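You operate a simulated robot arm through the tools that you are given. There is no shell and no other tool. Be economical: measure what you need, move in short steps, check, and stop when the job is done.

The job below is to be done with a simulated robot arm. You get a single attempt, and the scene is never put back.

## Task
Take the cream post cap on the brick bench top and put it away on the ware cart shelf.

It is judged by the outcome, as a careful person would: the job done as asked, and still so three seconds after it is handed in. It fails if anything else is knocked over, pushed out of place, dropped, spilled or broken. Lids that push on must go on centred and level and be pressed home; caps that screw on are set level and turned clockwise until they are tight.

## Robot
A 7-joint arm with a two-finger parallel gripper on a trunk, on a base that drives. Base frame: it is fixed to the floor where the robot stands at the start and does not move with it; the origin is under the middle of the robot, x ahead of it, y to its left, z up. Lengths are in mm, angles in degrees, forces in N, time in s.
With the tool pointing down near the work surface it reaches from about 340 to 760 mm from the robot's upright axis, wherever it stands. Its first joint turns from -115.0 to 115.0 degrees. Places, roughly: ware cart shelf [-900, -1900, 500]. Payload 3.91 kg.
The tool frame sits at the grasp point between the pads (the TCP): z along the fingers, y along the line on which they close. The tips reach 30 mm beyond it. The gripper opens to 110 mm. The fingers are 20 mm wide and 10 mm thick; the gripper's body (48 by 112 mm) begins 55 mm behind the TCP.
Orientation is that of the tool frame in the base frame, as a unit quaternion [x, y, z, w]. With the fingers straight down and closing along the base's y, the tool's x points along the base's -x, its y along +y and its z along -z.

## Interface
- The arm moves only by the tool servo_tool. Its argument "commands" is one flat list of numbers, 7 for each row, row after row: the turn, a rotation vector about the tool's x, y, z in degrees, then the shift along the tool's x, y, z in mm, then the closure, from 0 (fully open) to 1 (shut). In form: [rx, ry, rz, x, y, z, claw, rx, ry, rz, x, y, z, claw, ...]. A call has 1 to 12 rows; each row shifts and turns the commanded pose from where the row before left it, along the tool's axes as they then stand. Each row takes 0.2 s and may step no farther than 50 mm and 8.6 degrees from the row before; otherwise, or with a gripper value out of range, the whole call is refused. A pose out of reach is approached as far as the arm can. The call stops where the force on the tool passes 40 N (or 10 N more than at its start, if that is more) or the arm is blocked; 0.2 s more then pass. The fingers move at their own pace (about 108 mm/s each) and stop on an object; they squeeze with about 36 N. The grip force told is the motor's: it shows also when the fingers shut on nothing. Time passes only in rows, and 0.2 s behind the last, so rows that do not move let the fingers close. It gives the time, the measured TCP pose, the force on the tool (base axes), the opening and the grip force at its end, in the units of the frame above (readings bear some noise), and new pictures: "views" is both (left out), scene, wrist or none.
- Cameras (640 x 400 px; columns grow to the right, rows downward): "scene" is now at [1.5, 129.5, 1541.5]; the picture's right is [-0.43, -0.90, 0.00], its down [-0.62, 0.30, -0.73] and it looks along [0.66, -0.32, -0.68] (base axes); focal length 254 px, centre (320, 200). "wrist" rides on the gripper at [-36, 0, -57] in the tool frame; the picture's right is [0.00, -1.00, 0.00], its down [0.97, 0.00, -0.24] and it looks along [0.24, 0.00, 0.97] (tool axes); focal length 218 px, centre (320, 200). There is no depth. A picture from a camera that has moved, and an enlarged one, comes with that camera's place and axes in the base frame and with its lens. The place of the scene camera against the robot may be out by one fixed shift of up to 25 mm in any direction.
- slide_trunk(by): slides the trunk up (or, below 0, down) by that many mm; the arm and the scene camera ride with it, the base frame stays. It gives what a move gives, with no picture.
- roll_base(legs): drives the robot by 1 to 6 legs, each [ahead, turn to the left] in mm and degrees, along the robot's own axes; the way and the turn of a leg run together, so that a leg with both is an arc; at most 1500 mm and 180 degrees a leg. The arm and the cameras ride along, it lands a little off, and it stops where it bumps. It gives what a move gives, and a new picture of the scene camera.
- pan_tilt(pan, tilt): turns the head with the scene camera to pan (to the left, within 155 degrees either way) and tilt (down, from -29 to 69), counted from straight ahead of the robot. It gives what a move gives, and a new picture of the scene camera.
- enlarge(camera, box): a new picture of the part [left, top, right, bottom] of that camera's present view, enlarged. No time passes.
- sign_off(): hands the job in; it is judged then, once.

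Work in short steps. Places have to be worked out from the pictures, the camera data and where the tool is seen: move nearer, look again, correct. Check each grasp and each placing, and mend what went wrong. You have 120 turns and 170 pictures in all, those below and enlarged ones among them. Open the gripper and draw the arm clear of the work before you hand the job in, unless the task says otherwise; then end with one line.

The tools are called as a command line: name --argument value ..., lists and objects as JSON in quotes. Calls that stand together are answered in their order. servo_tool: Moves the arm, as the interface text tells. Its arguments: {"type":"object","properties":{"commands":{"type":"array","items":{"type":"number"}},"views":{"type":"string","enum":["both","scene","wrist","none"]}},"required":["commands"]} The other tools are called the same way: slide_trunk (by) slides the trunk up or down; roll_base (legs) drives the base; pan_tilt (pan, tilt) turns the head that bears the scene camera; enlarge (camera, box) takes an enlarged picture of a part of a camera's view; sign_off () hands the job in.

At the start:

```text
clock: 0.0
tcp_pos: [527.4, -125.8, 1135.6]
orientation: [-0.005, 1.0, 0.0, 0.0]
wrist_force: [0.7, 0.6, 0.3]
finger_gap: 109.8
grip_force: 0.0
trunk travel left (down, up): [-650.0, 340.0]
robot x, y, heading: [-1.5, 5.1, -0.3]
head pan, tilt: [-25.5, 43.1]
```

scene: 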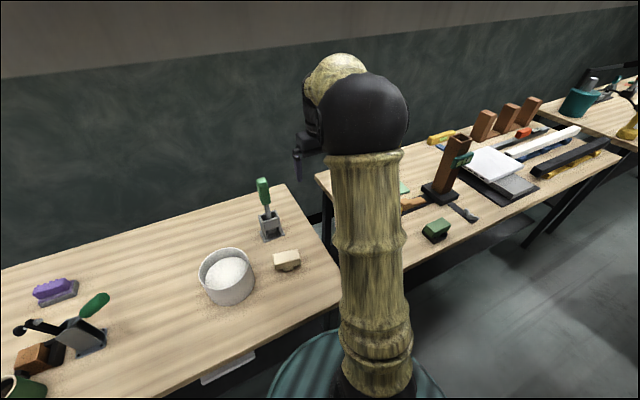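
wrist: 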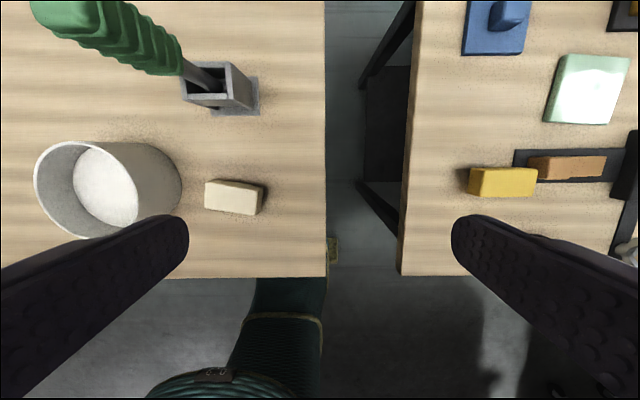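

The cream block near wrist pixel (232,197) is a candidate for the cap. I'll enlarge it to check.

enlarge --camera "wrist" --box '[160, 150, 320, 250]'

enlarge --camera "scene" --box '[180, 160, 340, 320]'

pan_tilt --pan 40 --tilt 40

pan_tilt --pan -80 --tilt 40

pan_tilt --pan -130 --tilt 30

```text
4.00 times, centred on (240, 200) of wrist
camera zoom: at [562.4, -126.1, 1192.1], right [0.01, -1.0, 0.0], down [-0.97, -0.01, 0.24], along [-0.24, 0.0, -0.97], focal length 873 px, centre (640, 200)
```

zoom: 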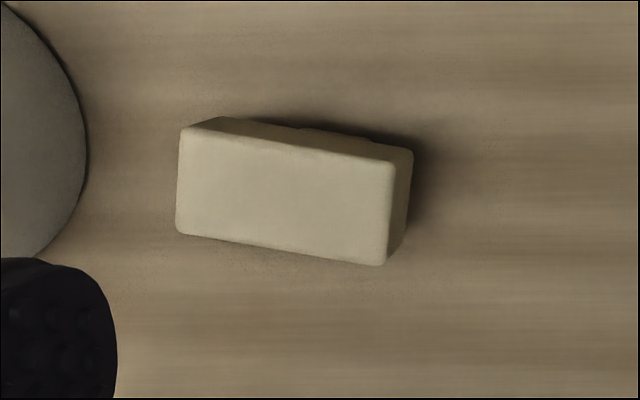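

```text
2.50 times, centred on (260, 240) of scene
camera zoom: at [1.5, 129.5, 1541.5], right [-0.43, -0.9, 0.0], down [-0.62, 0.3, -0.73], along [0.66, -0.32, -0.68], focal length 636 px, centre (470, 100)
```

zoom: 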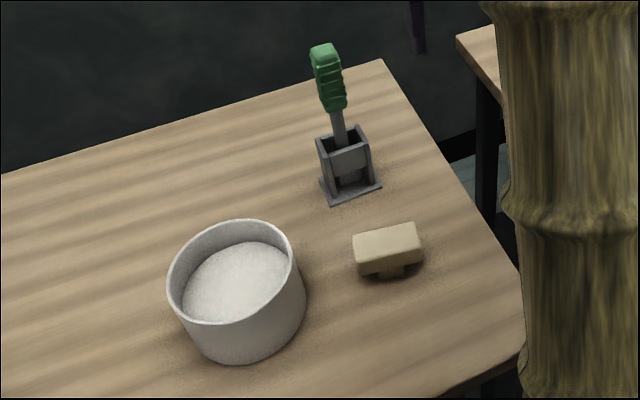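

```text
clock: 1.4
tcp_pos: [527.6, -127.7, 1135.1]
orientation: [-0.005, 1.0, 0.0, 0.0]
wrist_force: [0.5, -0.5, 0.3]
finger_gap: 110.0
grip_force: 0.2
trunk travel left (down, up): [-650.0, 340.0]
robot x, y, heading: [-2.9, -1.1, 0.1]
head pan, tilt: [40.0, 40.0]
camera scene: at [-7.9, 219.7, 1545.9], right [0.64, -0.77, 0.0], down [-0.49, -0.41, -0.77], along [0.59, 0.49, -0.64], focal length 254 px, centre (320, 200)
```

scene: 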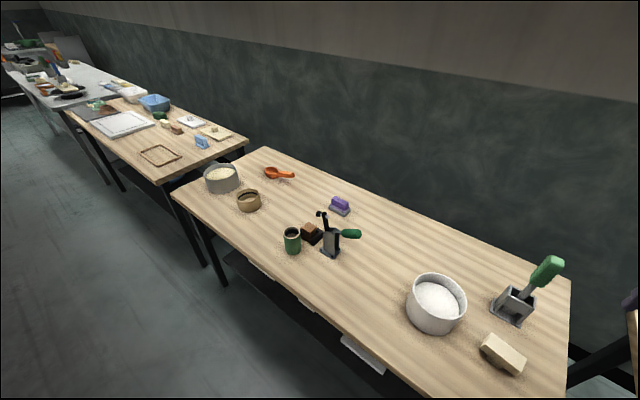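

```text
clock: 3.4
tcp_pos: [527.5, -125.9, 1134.2]
orientation: [-0.004, 1.0, 0.0, 0.0]
wrist_force: [-0.9, 1.1, 1.0]
finger_gap: 110.1
grip_force: 0.0
trunk travel left (down, up): [-650.0, 340.0]
robot x, y, heading: [0.9, -0.1, 0.0]
head pan, tilt: [-80.0, 40.0]
camera scene: at [-58.6, 81.5, 1546.0], right [-0.99, -0.17, 0.0], down [-0.11, 0.63, -0.77], along [0.13, -0.75, -0.64], focal length 254 px, centre (320, 200)
```

scene: 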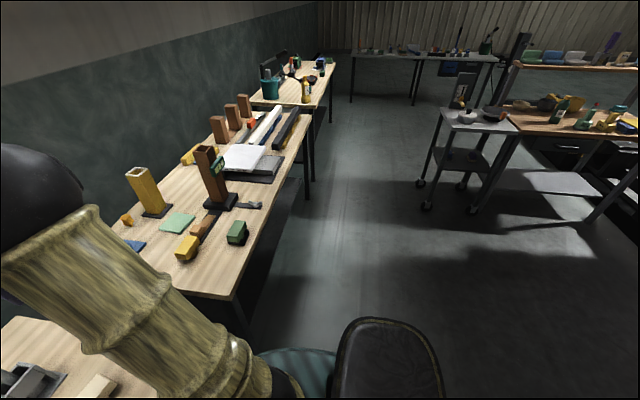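

```text
clock: 4.5
tcp_pos: [526.3, -127.8, 1135.2]
orientation: [-0.005, 1.0, 0.0, 0.0]
wrist_force: [0.0, -0.5, -0.5]
finger_gap: 109.8
grip_force: 0.1
trunk travel left (down, up): [-650.0, 340.0]
robot x, y, heading: [-3.3, 0.6, -0.2]
head pan, tilt: [-130.0, 30.0]
camera scene: at [-131.4, 96.1, 1561.3], right [-0.77, 0.64, 0.0], down [0.32, 0.38, -0.87], along [-0.56, -0.66, -0.5], focal length 254 px, centre (320, 200)
```

scene: 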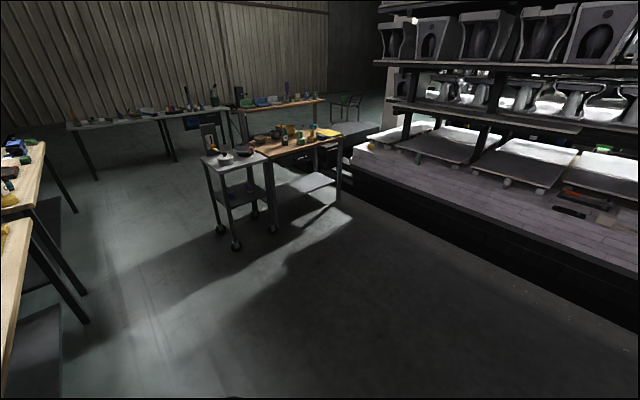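

I need to tell the benches apart, so I'll look at each one enlarged.

enlarge --camera "scene" --box '[180, 70, 370, 260]'

pan_tilt --pan -80 --tilt 40

enlarge --camera "scene" --box '[90, 40, 340, 290]'

enlarge --camera "scene" --box '[400, 30, 640, 220]'

pan_tilt --pan 40 --tilt 40

enlarge --camera "scene" --box '[0, 20, 250, 200]'

enlarge --camera "scene" --box '[180, 150, 400, 280]'

```text
2.11 times, centred on (275, 165) of scene
camera zoom: at [-131.4, 96.1, 1561.3], right [-0.77, 0.64, 0.0], down [0.32, 0.38, -0.87], along [-0.56, -0.66, -0.5], focal length 535 px, centre (415, 274)
```

zoom: 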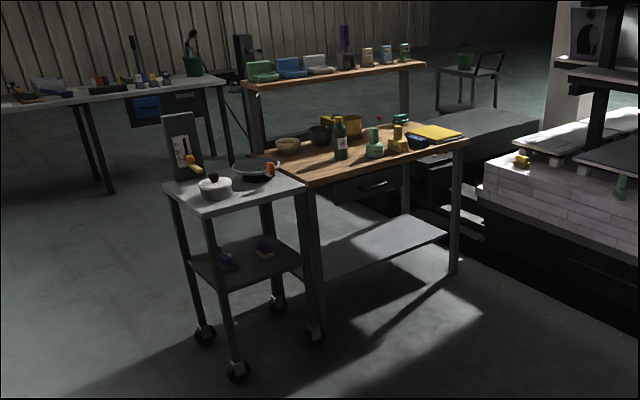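

```text
clock: 5.7
tcp_pos: [528.0, -127.5, 1134.8]
orientation: [-0.004, 1.0, 0.0, 0.0]
wrist_force: [0.1, 0.0, 0.4]
finger_gap: 109.9
grip_force: 0.0
trunk travel left (down, up): [-650.0, 340.0]
robot x, y, heading: [2.4, -3.0, -0.1]
head pan, tilt: [-80.0, 40.0]
camera scene: at [-58.7, 81.5, 1546.0], right [-0.99, -0.17, 0.0], down [-0.11, 0.63, -0.77], along [0.13, -0.75, -0.64], focal length 254 px, centre (320, 200)
```

scene: 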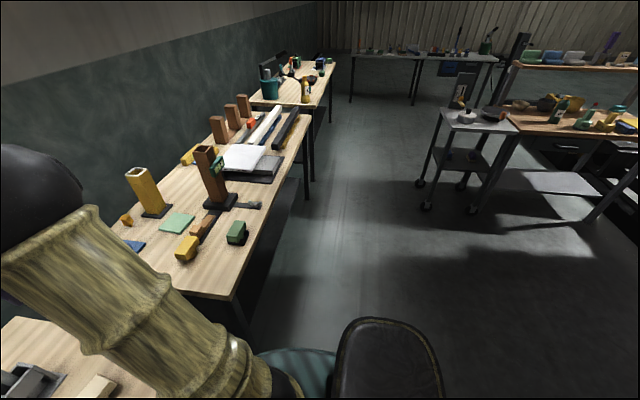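

```text
1.60 times, centred on (215, 165) of scene
camera zoom: at [-58.7, 81.5, 1546.0], right [-0.99, -0.17, 0.0], down [-0.11, 0.63, -0.77], along [0.13, -0.75, -0.64], focal length 407 px, centre (488, 256)
```

zoom: 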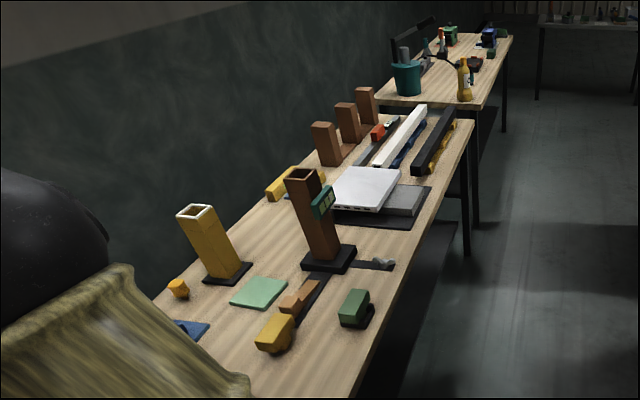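

```text
2.11 times, centred on (520, 125) of scene
camera zoom: at [-58.7, 81.5, 1546.0], right [-0.99, -0.17, 0.0], down [-0.11, 0.63, -0.77], along [0.13, -0.75, -0.64], focal length 535 px, centre (-101, 358)
```

zoom: 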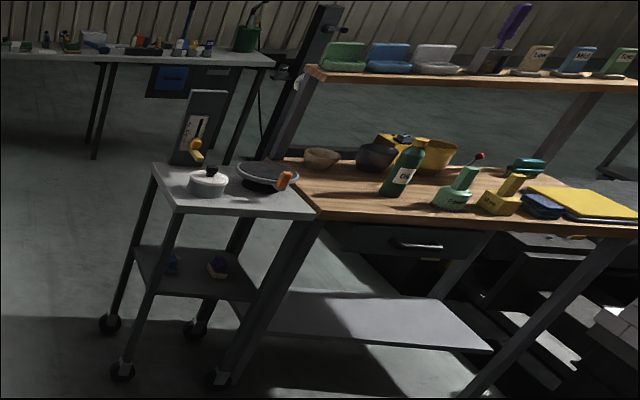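

```text
clock: 7.7
tcp_pos: [527.7, -126.9, 1135.3]
orientation: [-0.005, 1.0, 0.0, 0.0]
wrist_force: [-1.0, -1.4, 0.7]
finger_gap: 110.0
grip_force: 0.0
trunk travel left (down, up): [-650.0, 340.0]
robot x, y, heading: [0.7, 0.0, -0.1]
head pan, tilt: [40.0, 40.0]
camera scene: at [-7.9, 219.8, 1545.9], right [0.64, -0.77, 0.0], down [-0.49, -0.41, -0.77], along [0.59, 0.49, -0.64], focal length 254 px, centre (320, 200)
```

scene: 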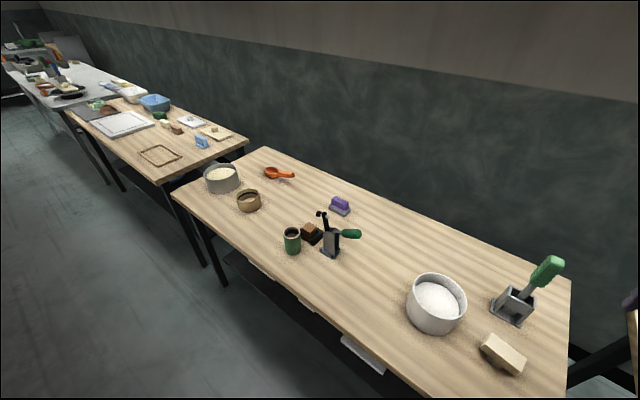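

```text
2.22 times, centred on (125, 110) of scene
camera zoom: at [-7.9, 219.8, 1545.9], right [0.64, -0.77, 0.0], down [-0.49, -0.41, -0.77], along [0.59, 0.49, -0.64], focal length 565 px, centre (753, 400)
```

zoom: 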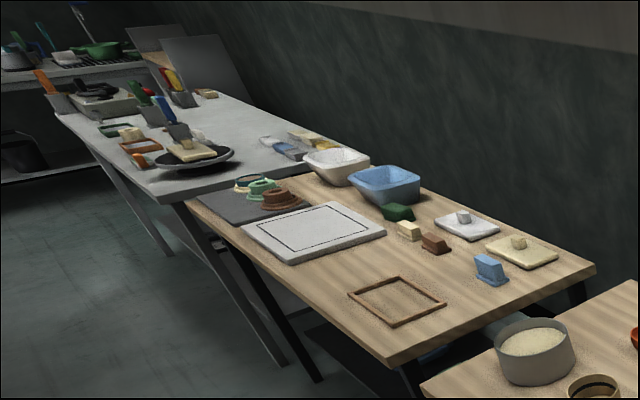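

```text
2.91 times, centred on (290, 215) of scene
camera zoom: at [-7.9, 219.8, 1545.9], right [0.64, -0.77, 0.0], down [-0.49, -0.41, -0.77], along [0.59, 0.49, -0.64], focal length 740 px, centre (407, 156)
```

zoom: 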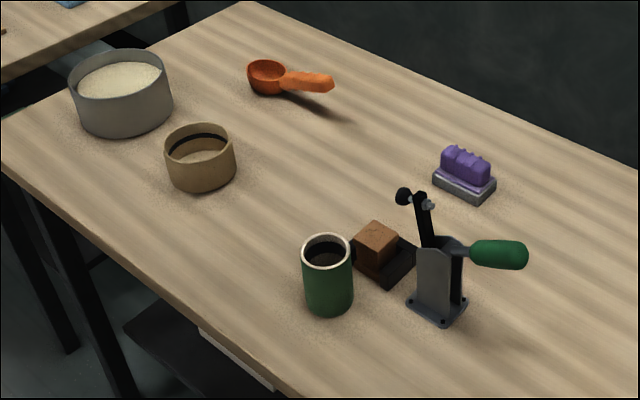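

The cream T-shaped block with a spigot under it, at about (475, 20), is the post cap. The shelf sits low under the cart's top, so I'll grasp the cap with a shallow forward-pointing tool across its ends. First I'll back off a little and pitch the tool.

roll_base --legs '[[-180, 0]]'

servo_tool --commands '[0, -8, 0, 0, 0, 0, 0, 0, -8, 0, 0, 0, 0, 0, 0, -8, 0, 0, 0, 0, 0, 0, -8, 0, 0, 0, 0, 0, 0, -8, 0, 0, 0, 0, 0, 0, -8, 0, 0, 0, 0, 0, 0, -8, 0, 0, 0, 0, 0, 0, -8, 0, 0, 0, 0, 0]'

```text
clock: 9.2
tcp_pos: [347.5, -127.3, 1136.6]
orientation: [-0.004, 1.0, 0.0, 0.001]
wrist_force: [0.7, -0.2, 0.6]
finger_gap: 110.2
grip_force: 0.1
trunk travel left (down, up): [-650.0, 340.0]
robot x, y, heading: [-178.8, -1.5, 0.1]
head pan, tilt: [40.0, 40.0]
camera scene: at [-187.6, 220.3, 1546.0], right [0.64, -0.77, 0.0], down [-0.49, -0.41, -0.77], along [0.59, 0.49, -0.64], focal length 254 px, centre (320, 200)
```

scene: 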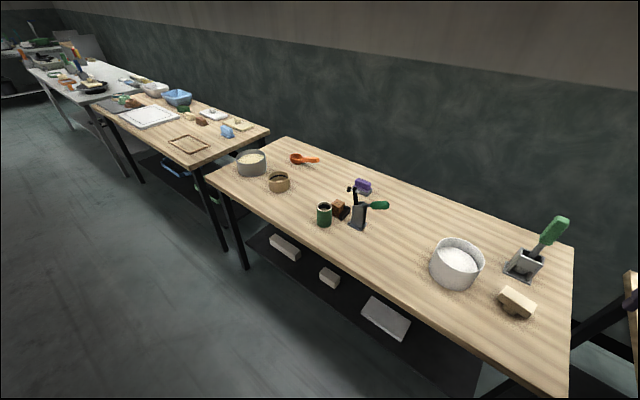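

```text
clock: 11.0
tcp_pos: [346.8, -126.4, 1133.5]
orientation: [-0.015, 0.849, 0.003, 0.528]
wrist_force: [0.4, -1.3, 0.9]
finger_gap: 110.0
grip_force: 0.1
trunk travel left (down, up): [-650.0, 340.0]
robot x, y, heading: [-177.8, -1.4, -0.1]
head pan, tilt: [40.0, 40.0]
camera scene: at [-186.2, 220.3, 1546.0], right [0.64, -0.77, 0.0], down [-0.49, -0.41, -0.77], along [0.59, 0.49, -0.64], focal length 254 px, centre (320, 200)
camera wrist: at [311.6, -124.6, 1191.1], right [0.03, -1.0, 0.01], down [-0.65, -0.03, -0.76], along [0.76, 0.01, -0.65], focal length 218 px, centre (320, 200)
```

scene: 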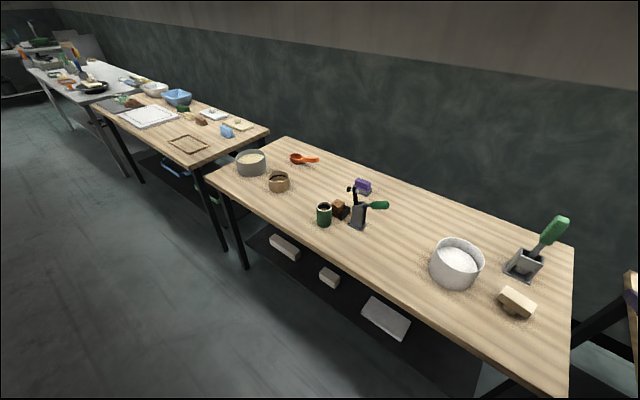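
wrist: 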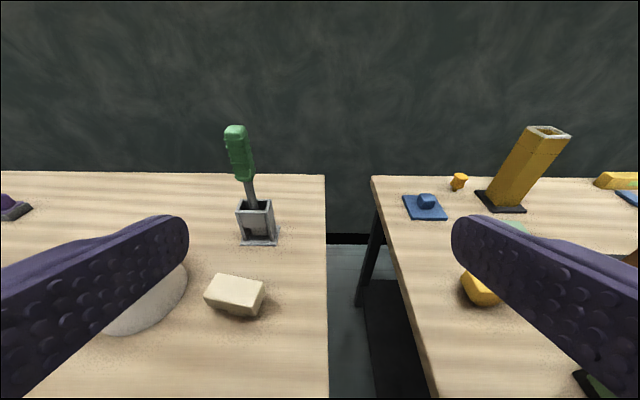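

The pitch is about 26° below horizontal. I'll shift left to line up with the cap and lower the trunk part way.

servo_tool --commands '[0, 0, 0, 0, 48, 0, 0, 0, 0, 0, 0, 48, 0, 0, 0, 0, 0, 0, 48, 0, 0]' --views "none"

slide_trunk --by -160

servo_tool --commands '[0, 0, 0, 0, 0, 0, 0]' --views "wrist"

pan_tilt --pan -10 --tilt 45

```text
clock: 11.8
tcp_pos: [335.6, -111.4, 1119.2]
orientation: [0.104, 0.851, -0.042, 0.513]
wrist_force: [0.4, -2.2, 0.4]
finger_gap: 110.0
grip_force: 0.1
out of reach, approached as far as the arm can: row 3
trunk travel left (down, up): [-650.0, 340.0]
robot x, y, heading: [-176.6, 1.2, -0.1]
head pan, tilt: [40.0, 40.0]
```

```text
clock: 13.7
tcp_pos: [345.6, -2.9, 976.9]
orientation: [-0.004, 0.848, 0.004, 0.529]
wrist_force: [0.3, 0.1, 0.9]
finger_gap: 110.1
grip_force: 0.0
trunk travel left (down, up): [-490.0, 500.0]
robot x, y, heading: [-181.4, 0.6, -0.3]
head pan, tilt: [40.0, 40.0]
```

```text
clock: 14.1
tcp_pos: [347.4, -4.1, 976.2]
orientation: [-0.003, 0.848, 0.002, 0.529]
wrist_force: [-0.9, -0.1, -0.1]
finger_gap: 110.4
grip_force: 0.0
trunk travel left (down, up): [-490.0, 500.0]
robot x, y, heading: [-178.8, 2.1, -0.2]
head pan, tilt: [40.0, 40.0]
camera wrist: at [309.8, -3.7, 1033.2], right [0.01, -1.0, 0.0], down [-0.64, 0.0, -0.77], along [0.77, 0.01, -0.64], focal length 218 px, centre (320, 200)
```

wrist: 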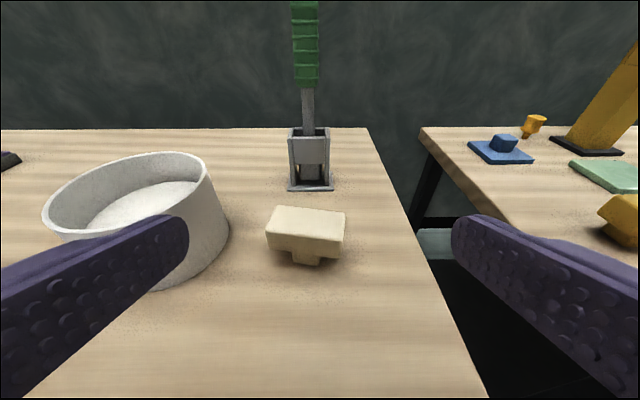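

```text
clock: 15.2
tcp_pos: [346.8, -3.9, 975.6]
orientation: [-0.003, 0.849, 0.003, 0.529]
wrist_force: [-0.5, 0.5, 0.0]
finger_gap: 110.2
grip_force: 0.0
trunk travel left (down, up): [-490.0, 500.0]
robot x, y, heading: [-180.8, 2.2, -0.2]
head pan, tilt: [-10.0, 45.0]
camera scene: at [-171.7, 151.5, 1378.7], right [-0.18, -0.98, 0.0], down [-0.7, 0.12, -0.71], along [0.7, -0.12, -0.71], focal length 254 px, centre (320, 200)
```

scene: 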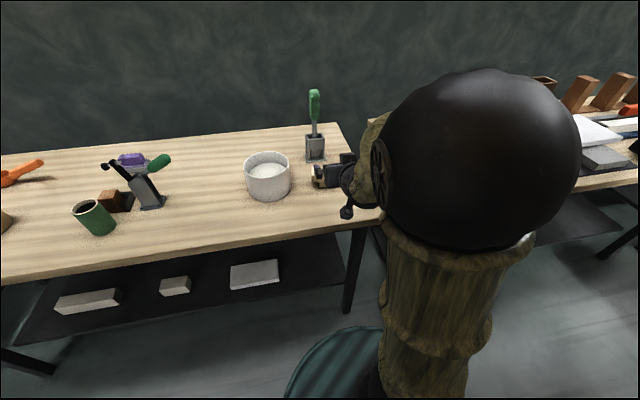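

The arm recovered and the cap is now straight ahead. I'll enlarge it to measure height and yaw.

enlarge --camera "wrist" --box '[220, 170, 380, 290]'

```text
3.33 times, centred on (300, 230) of wrist
camera zoom: at [309.8, -3.7, 1033.2], right [0.01, -1.0, 0.0], down [-0.64, 0.0, -0.77], along [0.77, 0.01, -0.64], focal length 728 px, centre (387, 100)
```

zoom: 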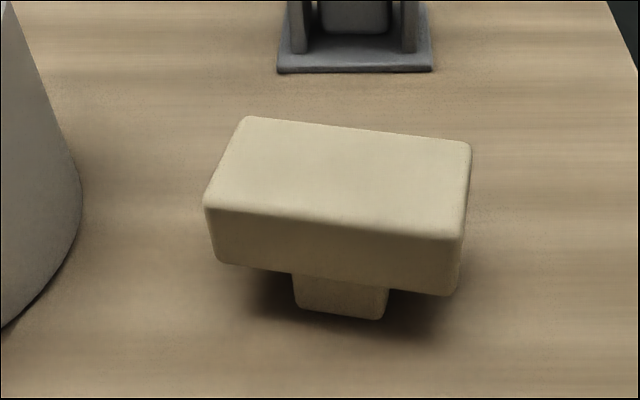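

Cap estimate: plate roughly 77×43 mm, centre about (477, 11, 850), yawed about −9°. I'll align the yaw and go to a pre-grasp 100 mm back.

servo_tool --commands '[3.95, 0, 1.95, 0, 0, 0, 0, 3.95, 0, 1.95, 0, 0, 0, 0, 0, 0, 0, 19.2, 11.7, 22.8, 0, 0, 0, 0, 19.2, 11.7, 22.8, 0, 0, 0, 0, 19.2, 11.7, 22.8, 0, 0, 0, 0, 0, 0, 0, 0]' --views "wrist"

```text
clock: 16.6
tcp_pos: [386.4, 26.4, 894.6]
orientation: [0.062, 0.846, -0.038, 0.528]
wrist_force: [0.3, -0.3, 0.2]
finger_gap: 109.9
grip_force: 0.1
trunk travel left (down, up): [-490.0, 500.0]
robot x, y, heading: [-182.5, 0.7, -0.3]
head pan, tilt: [-10.0, 45.0]
camera wrist: at [350.2, 32.6, 951.8], right [-0.14, -0.99, 0.0], down [-0.64, 0.09, -0.77], along [0.76, -0.11, -0.64], focal length 218 px, centre (320, 200)
```

wrist: 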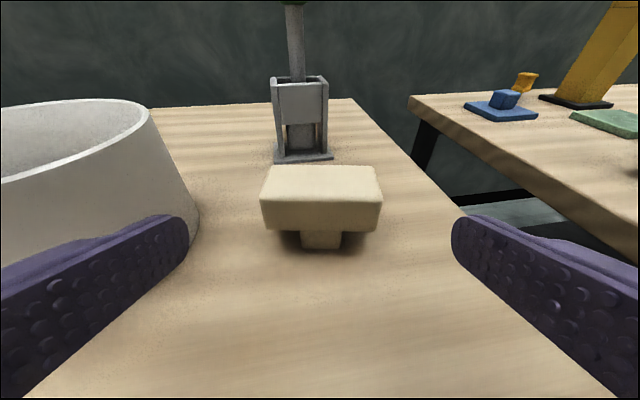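

Centred and square on the cap, and its position is confirmed. I'll advance 100 mm along the tool.

servo_tool --commands '[0, 0, 0, 0, 0, 25, 0, 0, 0, 0, 0, 0, 25, 0, 0, 0, 0, 0, 0, 25, 0, 0, 0, 0, 0, 0, 25, 0, 0, 0, 0, 0, 0, 0, 0]'

```text
clock: 17.8
tcp_pos: [476.6, 13.8, 850.3]
orientation: [0.063, 0.846, -0.038, 0.529]
wrist_force: [-0.5, 0.4, -0.6]
finger_gap: 110.1
grip_force: 0.1
trunk travel left (down, up): [-490.0, 500.0]
robot x, y, heading: [-178.5, 1.1, -0.1]
head pan, tilt: [-10.0, 45.0]
camera scene: at [-171.5, 151.5, 1378.7], right [-0.18, -0.98, 0.0], down [-0.7, 0.12, -0.71], along [0.7, -0.12, -0.71], focal length 254 px, centre (320, 200)
camera wrist: at [440.3, 18.8, 907.2], right [-0.14, -0.99, 0.0], down [-0.64, 0.09, -0.77], along [0.76, -0.11, -0.64], focal length 218 px, centre (320, 200)
```

scene: 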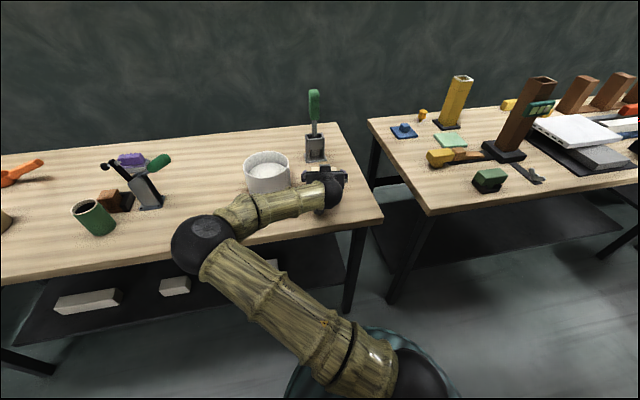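
wrist: 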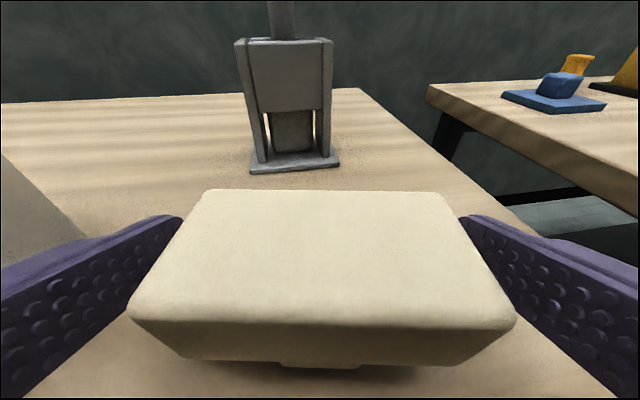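

The cap sits between the pads, so I'll close on it.

servo_tool --commands '[0, 0, 0, 0, 0, 0, 1, 0, 0, 0, 0, 0, 0, 1, 0, 0, 0, 0, 0, 0, 1, 0, 0, 0, 0, 0, 0, 1]' --views "wrist"

```text
clock: 18.8
tcp_pos: [475.5, 12.6, 852.0]
orientation: [0.062, 0.846, -0.038, 0.528]
wrist_force: [0.5, -1.2, 0.1]
finger_gap: 83.5
grip_force: 35.7
trunk travel left (down, up): [-490.0, 500.0]
robot x, y, heading: [-178.9, 4.0, 0.1]
head pan, tilt: [-10.0, 45.0]
camera wrist: at [439.9, 18.7, 907.4], right [-0.14, -0.99, 0.0], down [-0.64, 0.09, -0.77], along [0.76, -0.11, -0.64], focal length 218 px, centre (320, 200)
```

wrist: 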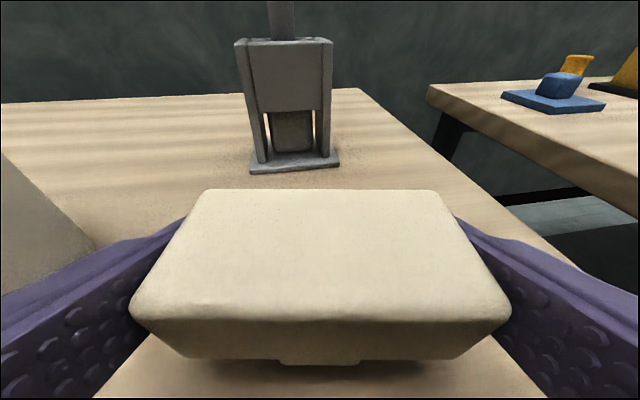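

Gripped at 83.5 mm. I'll lift straight up and check the hold.

servo_tool --commands '[0, 0, 0, -18, 0, -8.8, 1, 0, 0, 0, -27, 0, -13.2, 1, 0, 0, 0, -36, 0, -17.6, 1, 0, 0, 0, -36, 0, -17.6, 1, 0, 0, 0, 0, 0, 0, 1]' --views "both"

```text
clock: 20.0
tcp_pos: [475.3, 11.3, 979.4]
orientation: [0.062, 0.846, -0.038, 0.528]
wrist_force: [-0.2, 0.2, -0.4]
finger_gap: 0.0
grip_force: 36.3
trunk travel left (down, up): [-490.0, 500.0]
robot x, y, heading: [-177.9, 0.3, 0.0]
head pan, tilt: [-10.0, 45.0]
camera scene: at [-171.8, 151.4, 1378.7], right [-0.18, -0.98, 0.0], down [-0.7, 0.12, -0.71], along [0.7, -0.12, -0.71], focal length 254 px, centre (320, 200)
camera wrist: at [439.7, 18.0, 1036.6], right [-0.14, -0.99, 0.0], down [-0.64, 0.09, -0.77], along [0.76, -0.11, -0.64], focal length 218 px, centre (320, 200)
```

scene: 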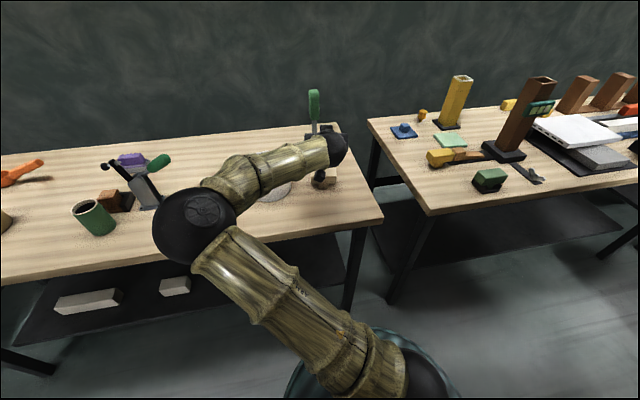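
wrist: 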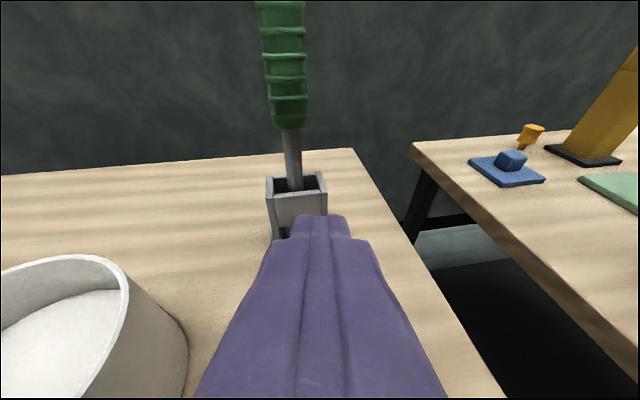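

The cap slipped out. The true gap of 83.5 mm means it sits lower and farther than I judged, with its top near 851, so I only pinched the top edge. I'll back off, reopen and look again.

servo_tool --commands '[0, 0, 0, 0, 0, -40, 1, 0, 0, 0, 0, 0, -40, 1, 0, 0, 0, 0, 0, -40, 1, 0, 0, 0, 28, 0, 14, 0, 0, 0, 0, 42, 0, 21, 0, 0, 0, 0, 42, 0, 21, 0, 0, 0, 0, 0, 0, 0, 0]' --views "wrist"

enlarge --camera "wrist" --box '[220, 140, 420, 280]'

```text
clock: 21.6
tcp_pos: [369.0, 29.3, 907.2]
orientation: [0.063, 0.846, -0.039, 0.528]
wrist_force: [0.0, 0.2, 0.8]
finger_gap: 110.1
grip_force: 0.0
trunk travel left (down, up): [-490.0, 500.0]
robot x, y, heading: [-180.2, -1.1, -0.2]
head pan, tilt: [-10.0, 45.0]
camera wrist: at [333.5, 34.6, 964.3], right [-0.14, -0.99, 0.0], down [-0.64, 0.09, -0.77], along [0.76, -0.11, -0.64], focal length 218 px, centre (320, 200)
```

wrist: 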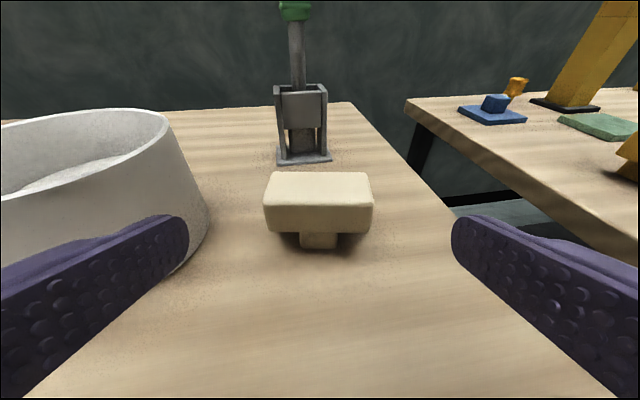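

```text
2.86 times, centred on (320, 210) of wrist
camera zoom: at [333.5, 34.6, 964.3], right [-0.14, -0.99, 0.0], down [-0.64, 0.09, -0.77], along [0.76, -0.11, -0.64], focal length 624 px, centre (320, 171)
```

zoom: 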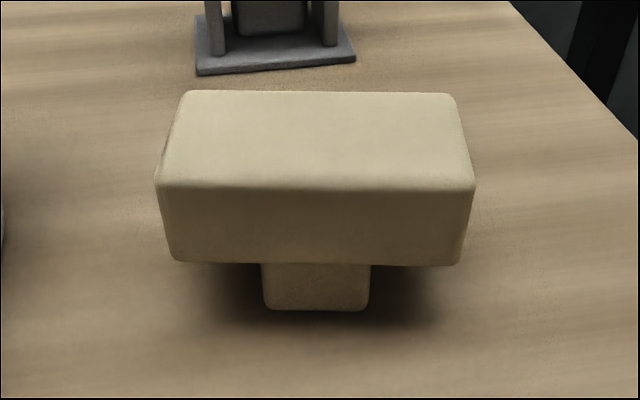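

The cap is still upright and barely moved. I'll regrasp flatter (about 18° down), lower (z≈838) and a bit deeper.

servo_tool --commands '[0, -8, 0, 0, 0, 0, 0, 0, 0, 0, 30, 1, 0, 0, 0, 0, 0, 0, 0, 26, 0, 0, 0, 0, 0, 0, 26, 0, 0, 0, 0, 0, 0, 26, 0, 0, 0, 0, 0, 0, 26, 0, 0, 0, 0, 0, 0, 26, 0, 0, 0, 0, 0, 0, 0, 0]' --views "both"

enlarge --camera "scene" --box '[220, 110, 400, 230]'

```text
clock: 22.9
tcp_pos: [431.0, 18.2, 860.6]
orientation: [0.062, 0.804, -0.044, 0.59]
wrist_force: [-28.9, 6.1, 29.5]
finger_gap: 109.9
grip_force: 0.1
trunk travel left (down, up): [-490.0, 500.0]
robot x, y, heading: [-178.7, 5.3, -0.1]
head pan, tilt: [-10.0, 45.0]
stopped in row 6: the force on the tool passed its limit (the readings are from after the stop); the commanded pose is now the measured one
camera scene: at [-178.3, 152.1, 1379.3], right [-0.18, -0.98, 0.0], down [-0.69, 0.12, -0.71], along [0.7, -0.13, -0.7], focal length 254 px, centre (320, 200)
camera wrist: at [387.3, 25.1, 911.5], right [-0.15, -0.99, 0.0], down [-0.52, 0.08, -0.85], along [0.84, -0.12, -0.52], focal length 218 px, centre (320, 200)
```

scene: 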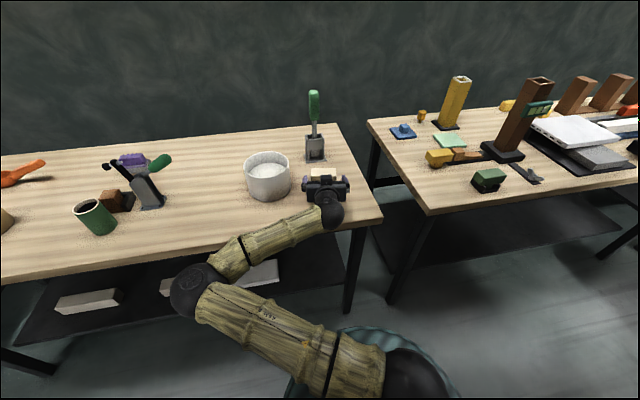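
wrist: 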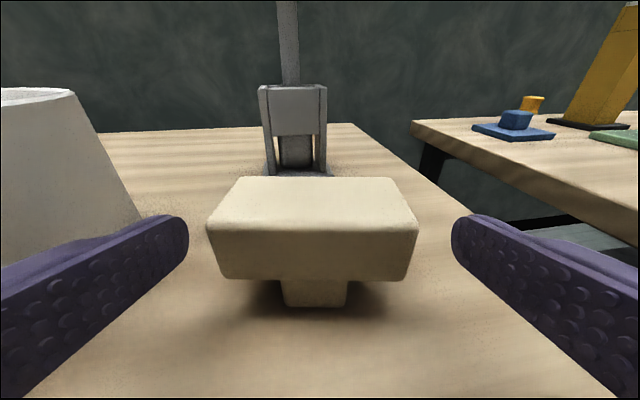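

```text
3.33 times, centred on (310, 170) of scene
camera zoom: at [-178.3, 152.1, 1379.3], right [-0.18, -0.98, 0.0], down [-0.69, 0.12, -0.71], along [0.7, -0.13, -0.7], focal length 848 px, centre (353, 300)
```

zoom: 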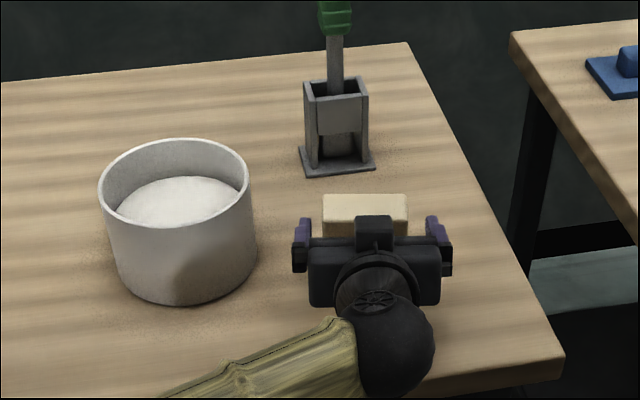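

Contact came as I went flat, most likely the forearm on the bench edge because the elbow is low. I'll back up, restore the steeper pitch and raise the trunk so the forearm comes in from above.

servo_tool --commands '[0, 0, 0, -20, 0, -20, 0, 0, 0, 0, -30, 0, -30, 0, 0, 0, 0, -30, 0, -30, 0, 0, 8, 0, 0, 0, 0, 0, 0, 2, 0, 0, 0, 0, 0]' --views "none"

slide_trunk --by 200

servo_tool --commands '[0, 0, 0, 36, 0, 18, 0, 0, 0, 0, 36, 0, 18, 0, 0, 0, 0, 36, 0, 18, 0, 0, 0, 0, 36, 0, 18, 0, 0, 0, 0, 0, 0, 0, 0]' --views "both"

```text
clock: 24.1
tcp_pos: [384.4, 26.1, 953.7]
orientation: [0.063, 0.855, -0.037, 0.513]
wrist_force: [-0.1, -0.3, 0.3]
finger_gap: 110.2
grip_force: 0.0
trunk travel left (down, up): [-490.0, 500.0]
robot x, y, heading: [-180.6, 4.4, -0.6]
head pan, tilt: [-10.0, 45.0]
```

```text
clock: 26.3
tcp_pos: [384.9, 26.0, 1154.1]
orientation: [0.063, 0.855, -0.036, 0.514]
wrist_force: [0.0, -0.3, 1.1]
finger_gap: 110.0
grip_force: 0.2
trunk travel left (down, up): [-690.0, 300.0]
robot x, y, heading: [-177.9, -2.1, -0.2]
head pan, tilt: [-10.0, 45.0]
```

```text
clock: 27.5
tcp_pos: [382.1, 27.1, 992.9]
orientation: [0.063, 0.855, -0.036, 0.514]
wrist_force: [0.1, 0.5, 0.9]
finger_gap: 109.9
grip_force: 0.0
trunk travel left (down, up): [-690.0, 300.0]
robot x, y, heading: [-182.5, -0.1, -0.4]
head pan, tilt: [-10.0, 45.0]
camera scene: at [-172.0, 151.6, 1578.7], right [-0.18, -0.98, 0.0], down [-0.7, 0.12, -0.71], along [0.7, -0.12, -0.71], focal length 254 px, centre (320, 200)
camera wrist: at [346.7, 33.2, 1050.9], right [-0.15, -0.99, 0.0], down [-0.66, 0.1, -0.75], along [0.74, -0.11, -0.67], focal length 218 px, centre (320, 200)
```

scene: 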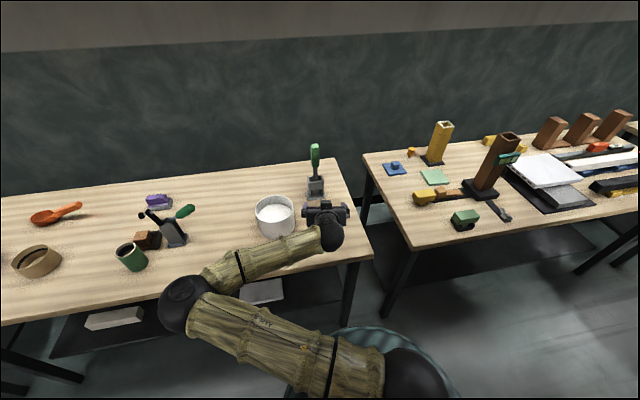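
wrist: 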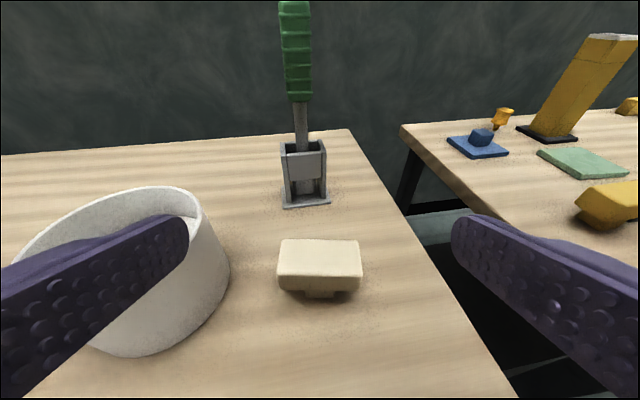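

Cap centre is confirmed near (477, 14, 840). I'll go down then in along the tool axis, in two stages.

servo_tool --commands '[0, 0, 0, 30, 0, 0, 0, 0, 0, 0, 30, 1, 0, 0, 0, 0, 0, 30, 1, 0, 0, 0, 0, 0, 0, 0, 30, 0, 0, 0, 0, 0, 0, 30, 0, 0, 0, 0, 0, 0, 0, 0]' --views "both"

```text
clock: 28.5
tcp_pos: [372.7, 78.8, 943.4]
orientation: [0.109, 0.838, 0.057, 0.531]
wrist_force: [0.0, 0.6, 0.8]
finger_gap: 109.8
grip_force: 0.0
trunk travel left (down, up): [-690.0, 300.0]
robot x, y, heading: [-177.8, 2.1, -0.1]
head pan, tilt: [-10.0, 45.0]
stopped in row 5: the arm was blocked; the commanded pose is now the measured one
camera scene: at [-172.3, 151.7, 1578.7], right [-0.18, -0.98, 0.0], down [-0.7, 0.12, -0.71], along [0.7, -0.12, -0.71], focal length 254 px, centre (320, 200)
camera wrist: at [335.8, 71.3, 998.4], right [-0.12, -0.97, -0.21], down [-0.62, 0.24, -0.75], along [0.78, 0.04, -0.63], focal length 218 px, centre (320, 200)
```

scene: 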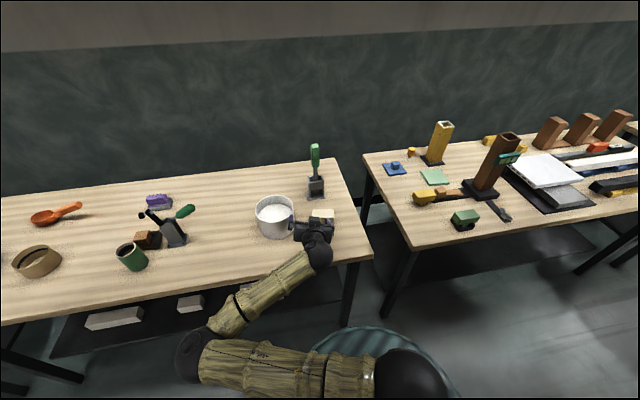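
wrist: 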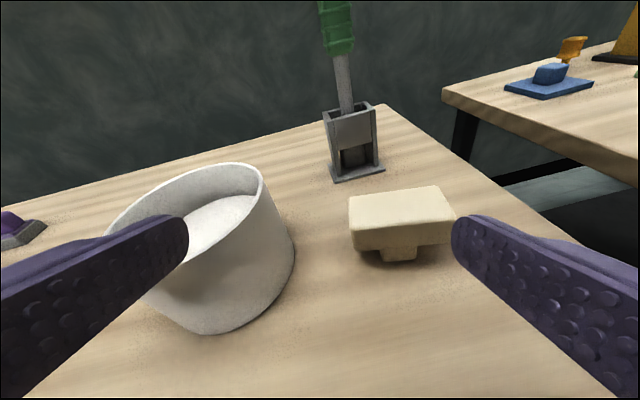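

The arm folded and twisted because the cap is too close in for this tool pitch. I'll raise the arm clear, restore orientation and back the base up about 140 mm so the arm works more extended.

slide_trunk --by 100

servo_tool --commands '[0, 0, 0, -25, 0, 0, 0, 3.2, 0.5, -5.1, 0, 0, 0, 0, 3.2, 0.5, -5.1, 0, 0, 0, 0, 0, 0, 0, 0, 0, 0, 0]' --views "none"

roll_base --legs '[[-140, 0]]'

```text
clock: 29.8
tcp_pos: [374.9, 78.1, 1042.5]
orientation: [0.11, 0.838, 0.056, 0.531]
wrist_force: [-0.2, 0.3, -0.4]
finger_gap: 109.8
grip_force: 0.1
trunk travel left (down, up): [-790.0, 200.0]
robot x, y, heading: [-178.7, 2.3, -0.2]
head pan, tilt: [-10.0, 45.0]
```

```text
clock: 30.8
tcp_pos: [382.3, 71.7, 1064.3]
orientation: [0.063, 0.852, -0.039, 0.519]
wrist_force: [0.9, 0.4, -1.1]
finger_gap: 110.3
grip_force: 0.1
trunk travel left (down, up): [-790.0, 200.0]
robot x, y, heading: [-180.5, -0.7, 0.0]
head pan, tilt: [-10.0, 45.0]
```

```text
clock: 32.2
tcp_pos: [241.6, 70.5, 1063.9]
orientation: [0.064, 0.85, -0.038, 0.521]
wrist_force: [-0.5, -0.4, 0.4]
finger_gap: 110.1
grip_force: 0.0
trunk travel left (down, up): [-790.0, 200.0]
robot x, y, heading: [-320.0, 2.5, 0.1]
head pan, tilt: [-10.0, 45.0]
camera scene: at [-314.8, 152.0, 1678.7], right [-0.18, -0.98, 0.0], down [-0.7, 0.13, -0.71], along [0.7, -0.13, -0.71], focal length 254 px, centre (320, 200)
```

scene: 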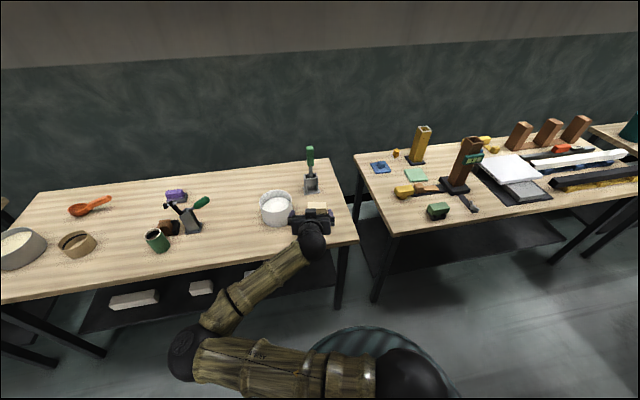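

Now extend to the pre-grasp, 100 mm back from the cap.

servo_tool --commands '[0, 0, 0, 15, -3.3, 37, 0, 0, 0, 0, 15, -3.3, 37, 0, 0, 0, 0, 15, -3.3, 37, 0, 0, 0, 0, 15, -3.3, 37, 0, 0, 0, 0, 15, -3.3, 37, 0, 0, 0, 0, 15, -3.3, 37, 0, 0, 0, 0, 0, 0, 0, 0]' --views "both"

```text
clock: 33.1
tcp_pos: [338.1, 173.8, 1037.3]
orientation: [0.069, 0.826, 0.096, 0.551]
wrist_force: [0.0, 0.1, 0.2]
finger_gap: 110.0
grip_force: 0.0
trunk travel left (down, up): [-790.0, 200.0]
robot x, y, heading: [-320.2, 2.0, -0.2]
head pan, tilt: [-10.0, 45.0]
stopped in row 4: the arm was blocked; the commanded pose is now the measured one
camera scene: at [-313.2, 152.0, 1678.8], right [-0.18, -0.98, 0.0], down [-0.7, 0.12, -0.71], along [0.7, -0.12, -0.71], focal length 254 px, centre (320, 200)
camera wrist: at [299.2, 161.2, 1090.0], right [-0.01, -0.97, -0.24], down [-0.59, 0.19, -0.78], along [0.8, 0.14, -0.58], focal length 218 px, centre (320, 200)
```

scene: 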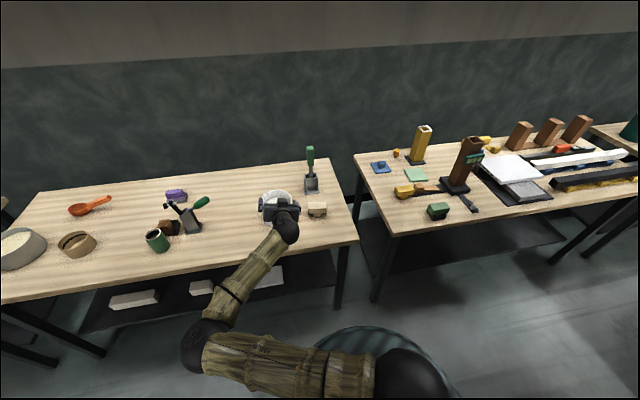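
wrist: 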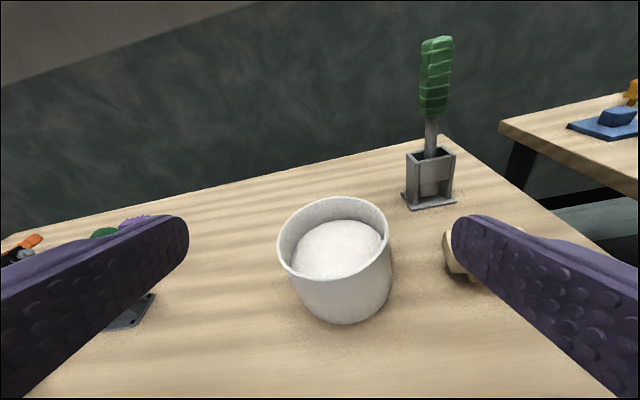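

It looks like a wrist joint limit from the high shoulder, since it worked with the trunk low. I'll pull back, straighten and lower the trunk.

servo_tool --commands '[0, 0, 0, 0, 0, -40, 0, 0, 0, 0, 0, -30, -40, 0, 6.4, 1.7, -4.4, 0, -30, 0, 0, 6.4, 1.7, -4.4, 0, -30, 0, 0, 0, 0, 0, 0, -30, 0, 0, 0, 0, 0, 0, 0, 0, 0]' --views "none"

slide_trunk --by -180

servo_tool --commands '[0, 0, 0, 0, 0, 0, 0]' --views "both"

```text
clock: 34.5
tcp_pos: [252.1, 116.6, 1061.0]
orientation: [0.032, 0.848, 0.021, 0.528]
wrist_force: [0.3, -0.1, 0.4]
finger_gap: 110.0
grip_force: 0.0
trunk travel left (down, up): [-790.0, 200.0]
robot x, y, heading: [-321.8, 3.5, -0.1]
head pan, tilt: [-10.0, 45.0]
```

```text
clock: 36.5
tcp_pos: [253.2, 107.9, 882.3]
orientation: [0.039, 0.847, 0.017, 0.529]
wrist_force: [0.2, -0.8, -0.4]
finger_gap: 110.3
grip_force: 0.1
trunk travel left (down, up): [-610.0, 380.0]
robot x, y, heading: [-319.7, -0.3, -0.2]
head pan, tilt: [-10.0, 45.0]
```

```text
clock: 37.0
tcp_pos: [252.1, 107.0, 881.7]
orientation: [0.04, 0.847, 0.017, 0.53]
wrist_force: [-1.0, 0.3, -0.5]
finger_gap: 110.0
grip_force: 0.1
trunk travel left (down, up): [-610.0, 380.0]
robot x, y, heading: [-318.8, 1.0, 0.0]
head pan, tilt: [-10.0, 45.0]
camera scene: at [-313.0, 152.0, 1498.7], right [-0.18, -0.98, 0.0], down [-0.7, 0.13, -0.71], along [0.7, -0.13, -0.71], focal length 254 px, centre (320, 200)
camera wrist: at [216.5, 105.5, 939.2], right [-0.05, -1.0, -0.07], down [-0.64, 0.09, -0.76], along [0.77, 0.01, -0.64], focal length 218 px, centre (320, 200)
```

scene: 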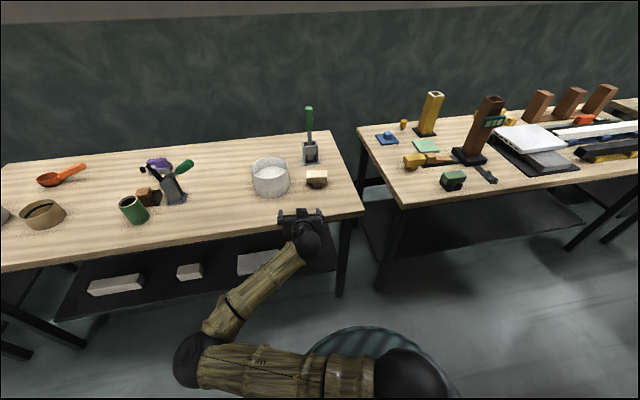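
wrist: 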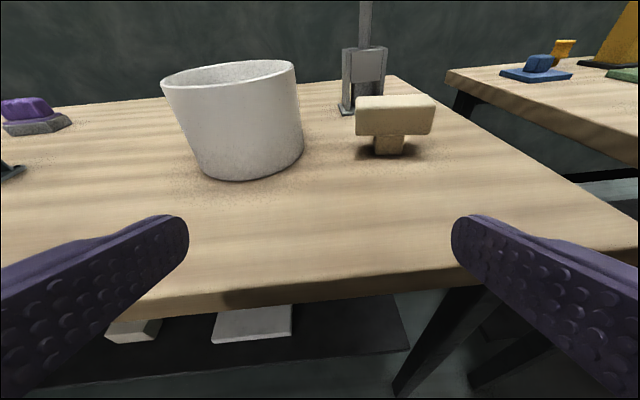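

I'll fix the orientation remainder and move right and up slightly, checking that the arm follows.

servo_tool --commands '[0, 0, 0, -27, -20, -14, 0, 6.8, 0.8, -1.1, -18, -20, -9, 0, 0, 0, 0, 0, -40, 0, 0, 0, 0, 0, 0, -20, 0, 0, 0, 0, 0, 0, 0, 0, 0]' --views "wrist"

```text
clock: 38.1
tcp_pos: [234.1, -49.7, 919.4]
orientation: [0.086, 0.851, -0.093, 0.51]
wrist_force: [-0.5, 0.6, -0.8]
finger_gap: 110.1
grip_force: 0.0
trunk travel left (down, up): [-610.0, 380.0]
robot x, y, heading: [-321.0, 4.6, -0.1]
head pan, tilt: [-10.0, 45.0]
camera wrist: at [202.6, -37.4, 977.9], right [-0.24, -0.97, 0.07], down [-0.66, 0.11, -0.75], along [0.72, -0.23, -0.66], focal length 218 px, centre (320, 200)
```

wrist: 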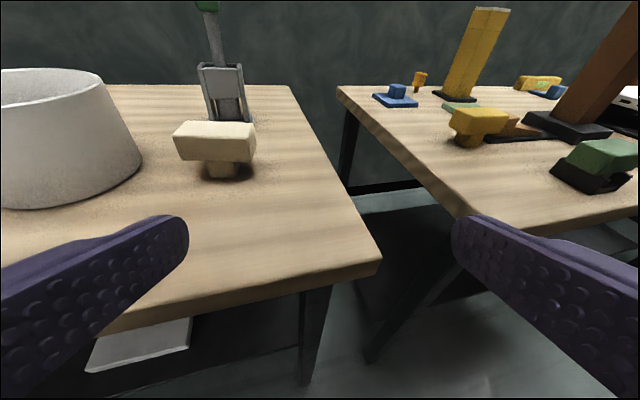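

The arm seems to be catching up to the command. I'll hold and read.

servo_tool --commands '[0, 0, 0, 0, 0, 0, 0, 0, 0, 0, 0, 0, 0, 0]' --views "none"

```text
clock: 38.8
tcp_pos: [235.7, -50.9, 920.2]
orientation: [0.086, 0.851, -0.093, 0.51]
wrist_force: [0.0, 1.1, -0.2]
finger_gap: 110.2
grip_force: 0.1
trunk travel left (down, up): [-610.0, 380.0]
robot x, y, heading: [-326.8, 1.1, -0.3]
head pan, tilt: [-10.0, 45.0]
```

Settled. I'll correct the yaw and go to the pre-grasp.

servo_tool --commands '[-6.8, -0.8, 1.1, 0, 0, 0, 0, 0, 0, 0, -8.2, 25, 0, 0, 0, 0, 0, -8.2, 25, 32, 0, 0, 0, 0, -8.2, 25, 32, 0, 0, 0, 0, -8.2, 25, 32, 0, 0, 0, 0, 0, 0, 32, 0, 0, 0, 0, 0, 0, 0, 0]' --views "wrist"

```text
clock: 40.4
tcp_pos: [377.8, 32.3, 890.0]
orientation: [0.061, 0.85, -0.037, 0.521]
wrist_force: [-0.4, 0.5, 0.8]
finger_gap: 110.0
grip_force: 0.0
trunk travel left (down, up): [-610.0, 380.0]
robot x, y, heading: [-321.6, 6.9, -0.4]
head pan, tilt: [-10.0, 45.0]
camera wrist: at [343.4, 37.9, 948.9], right [-0.15, -0.99, 0.0], down [-0.65, 0.1, -0.76], along [0.75, -0.11, -0.66], focal length 218 px, centre (320, 200)
```

wrist: 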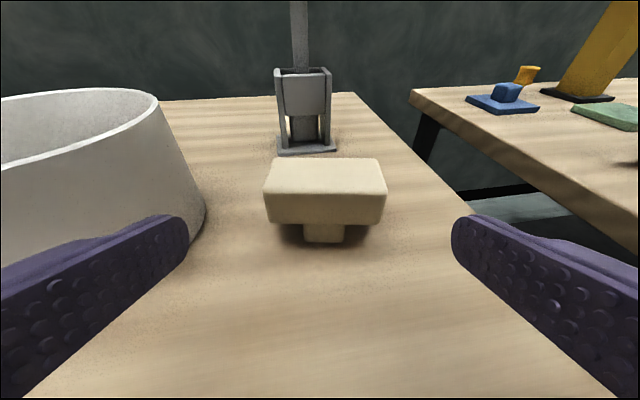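

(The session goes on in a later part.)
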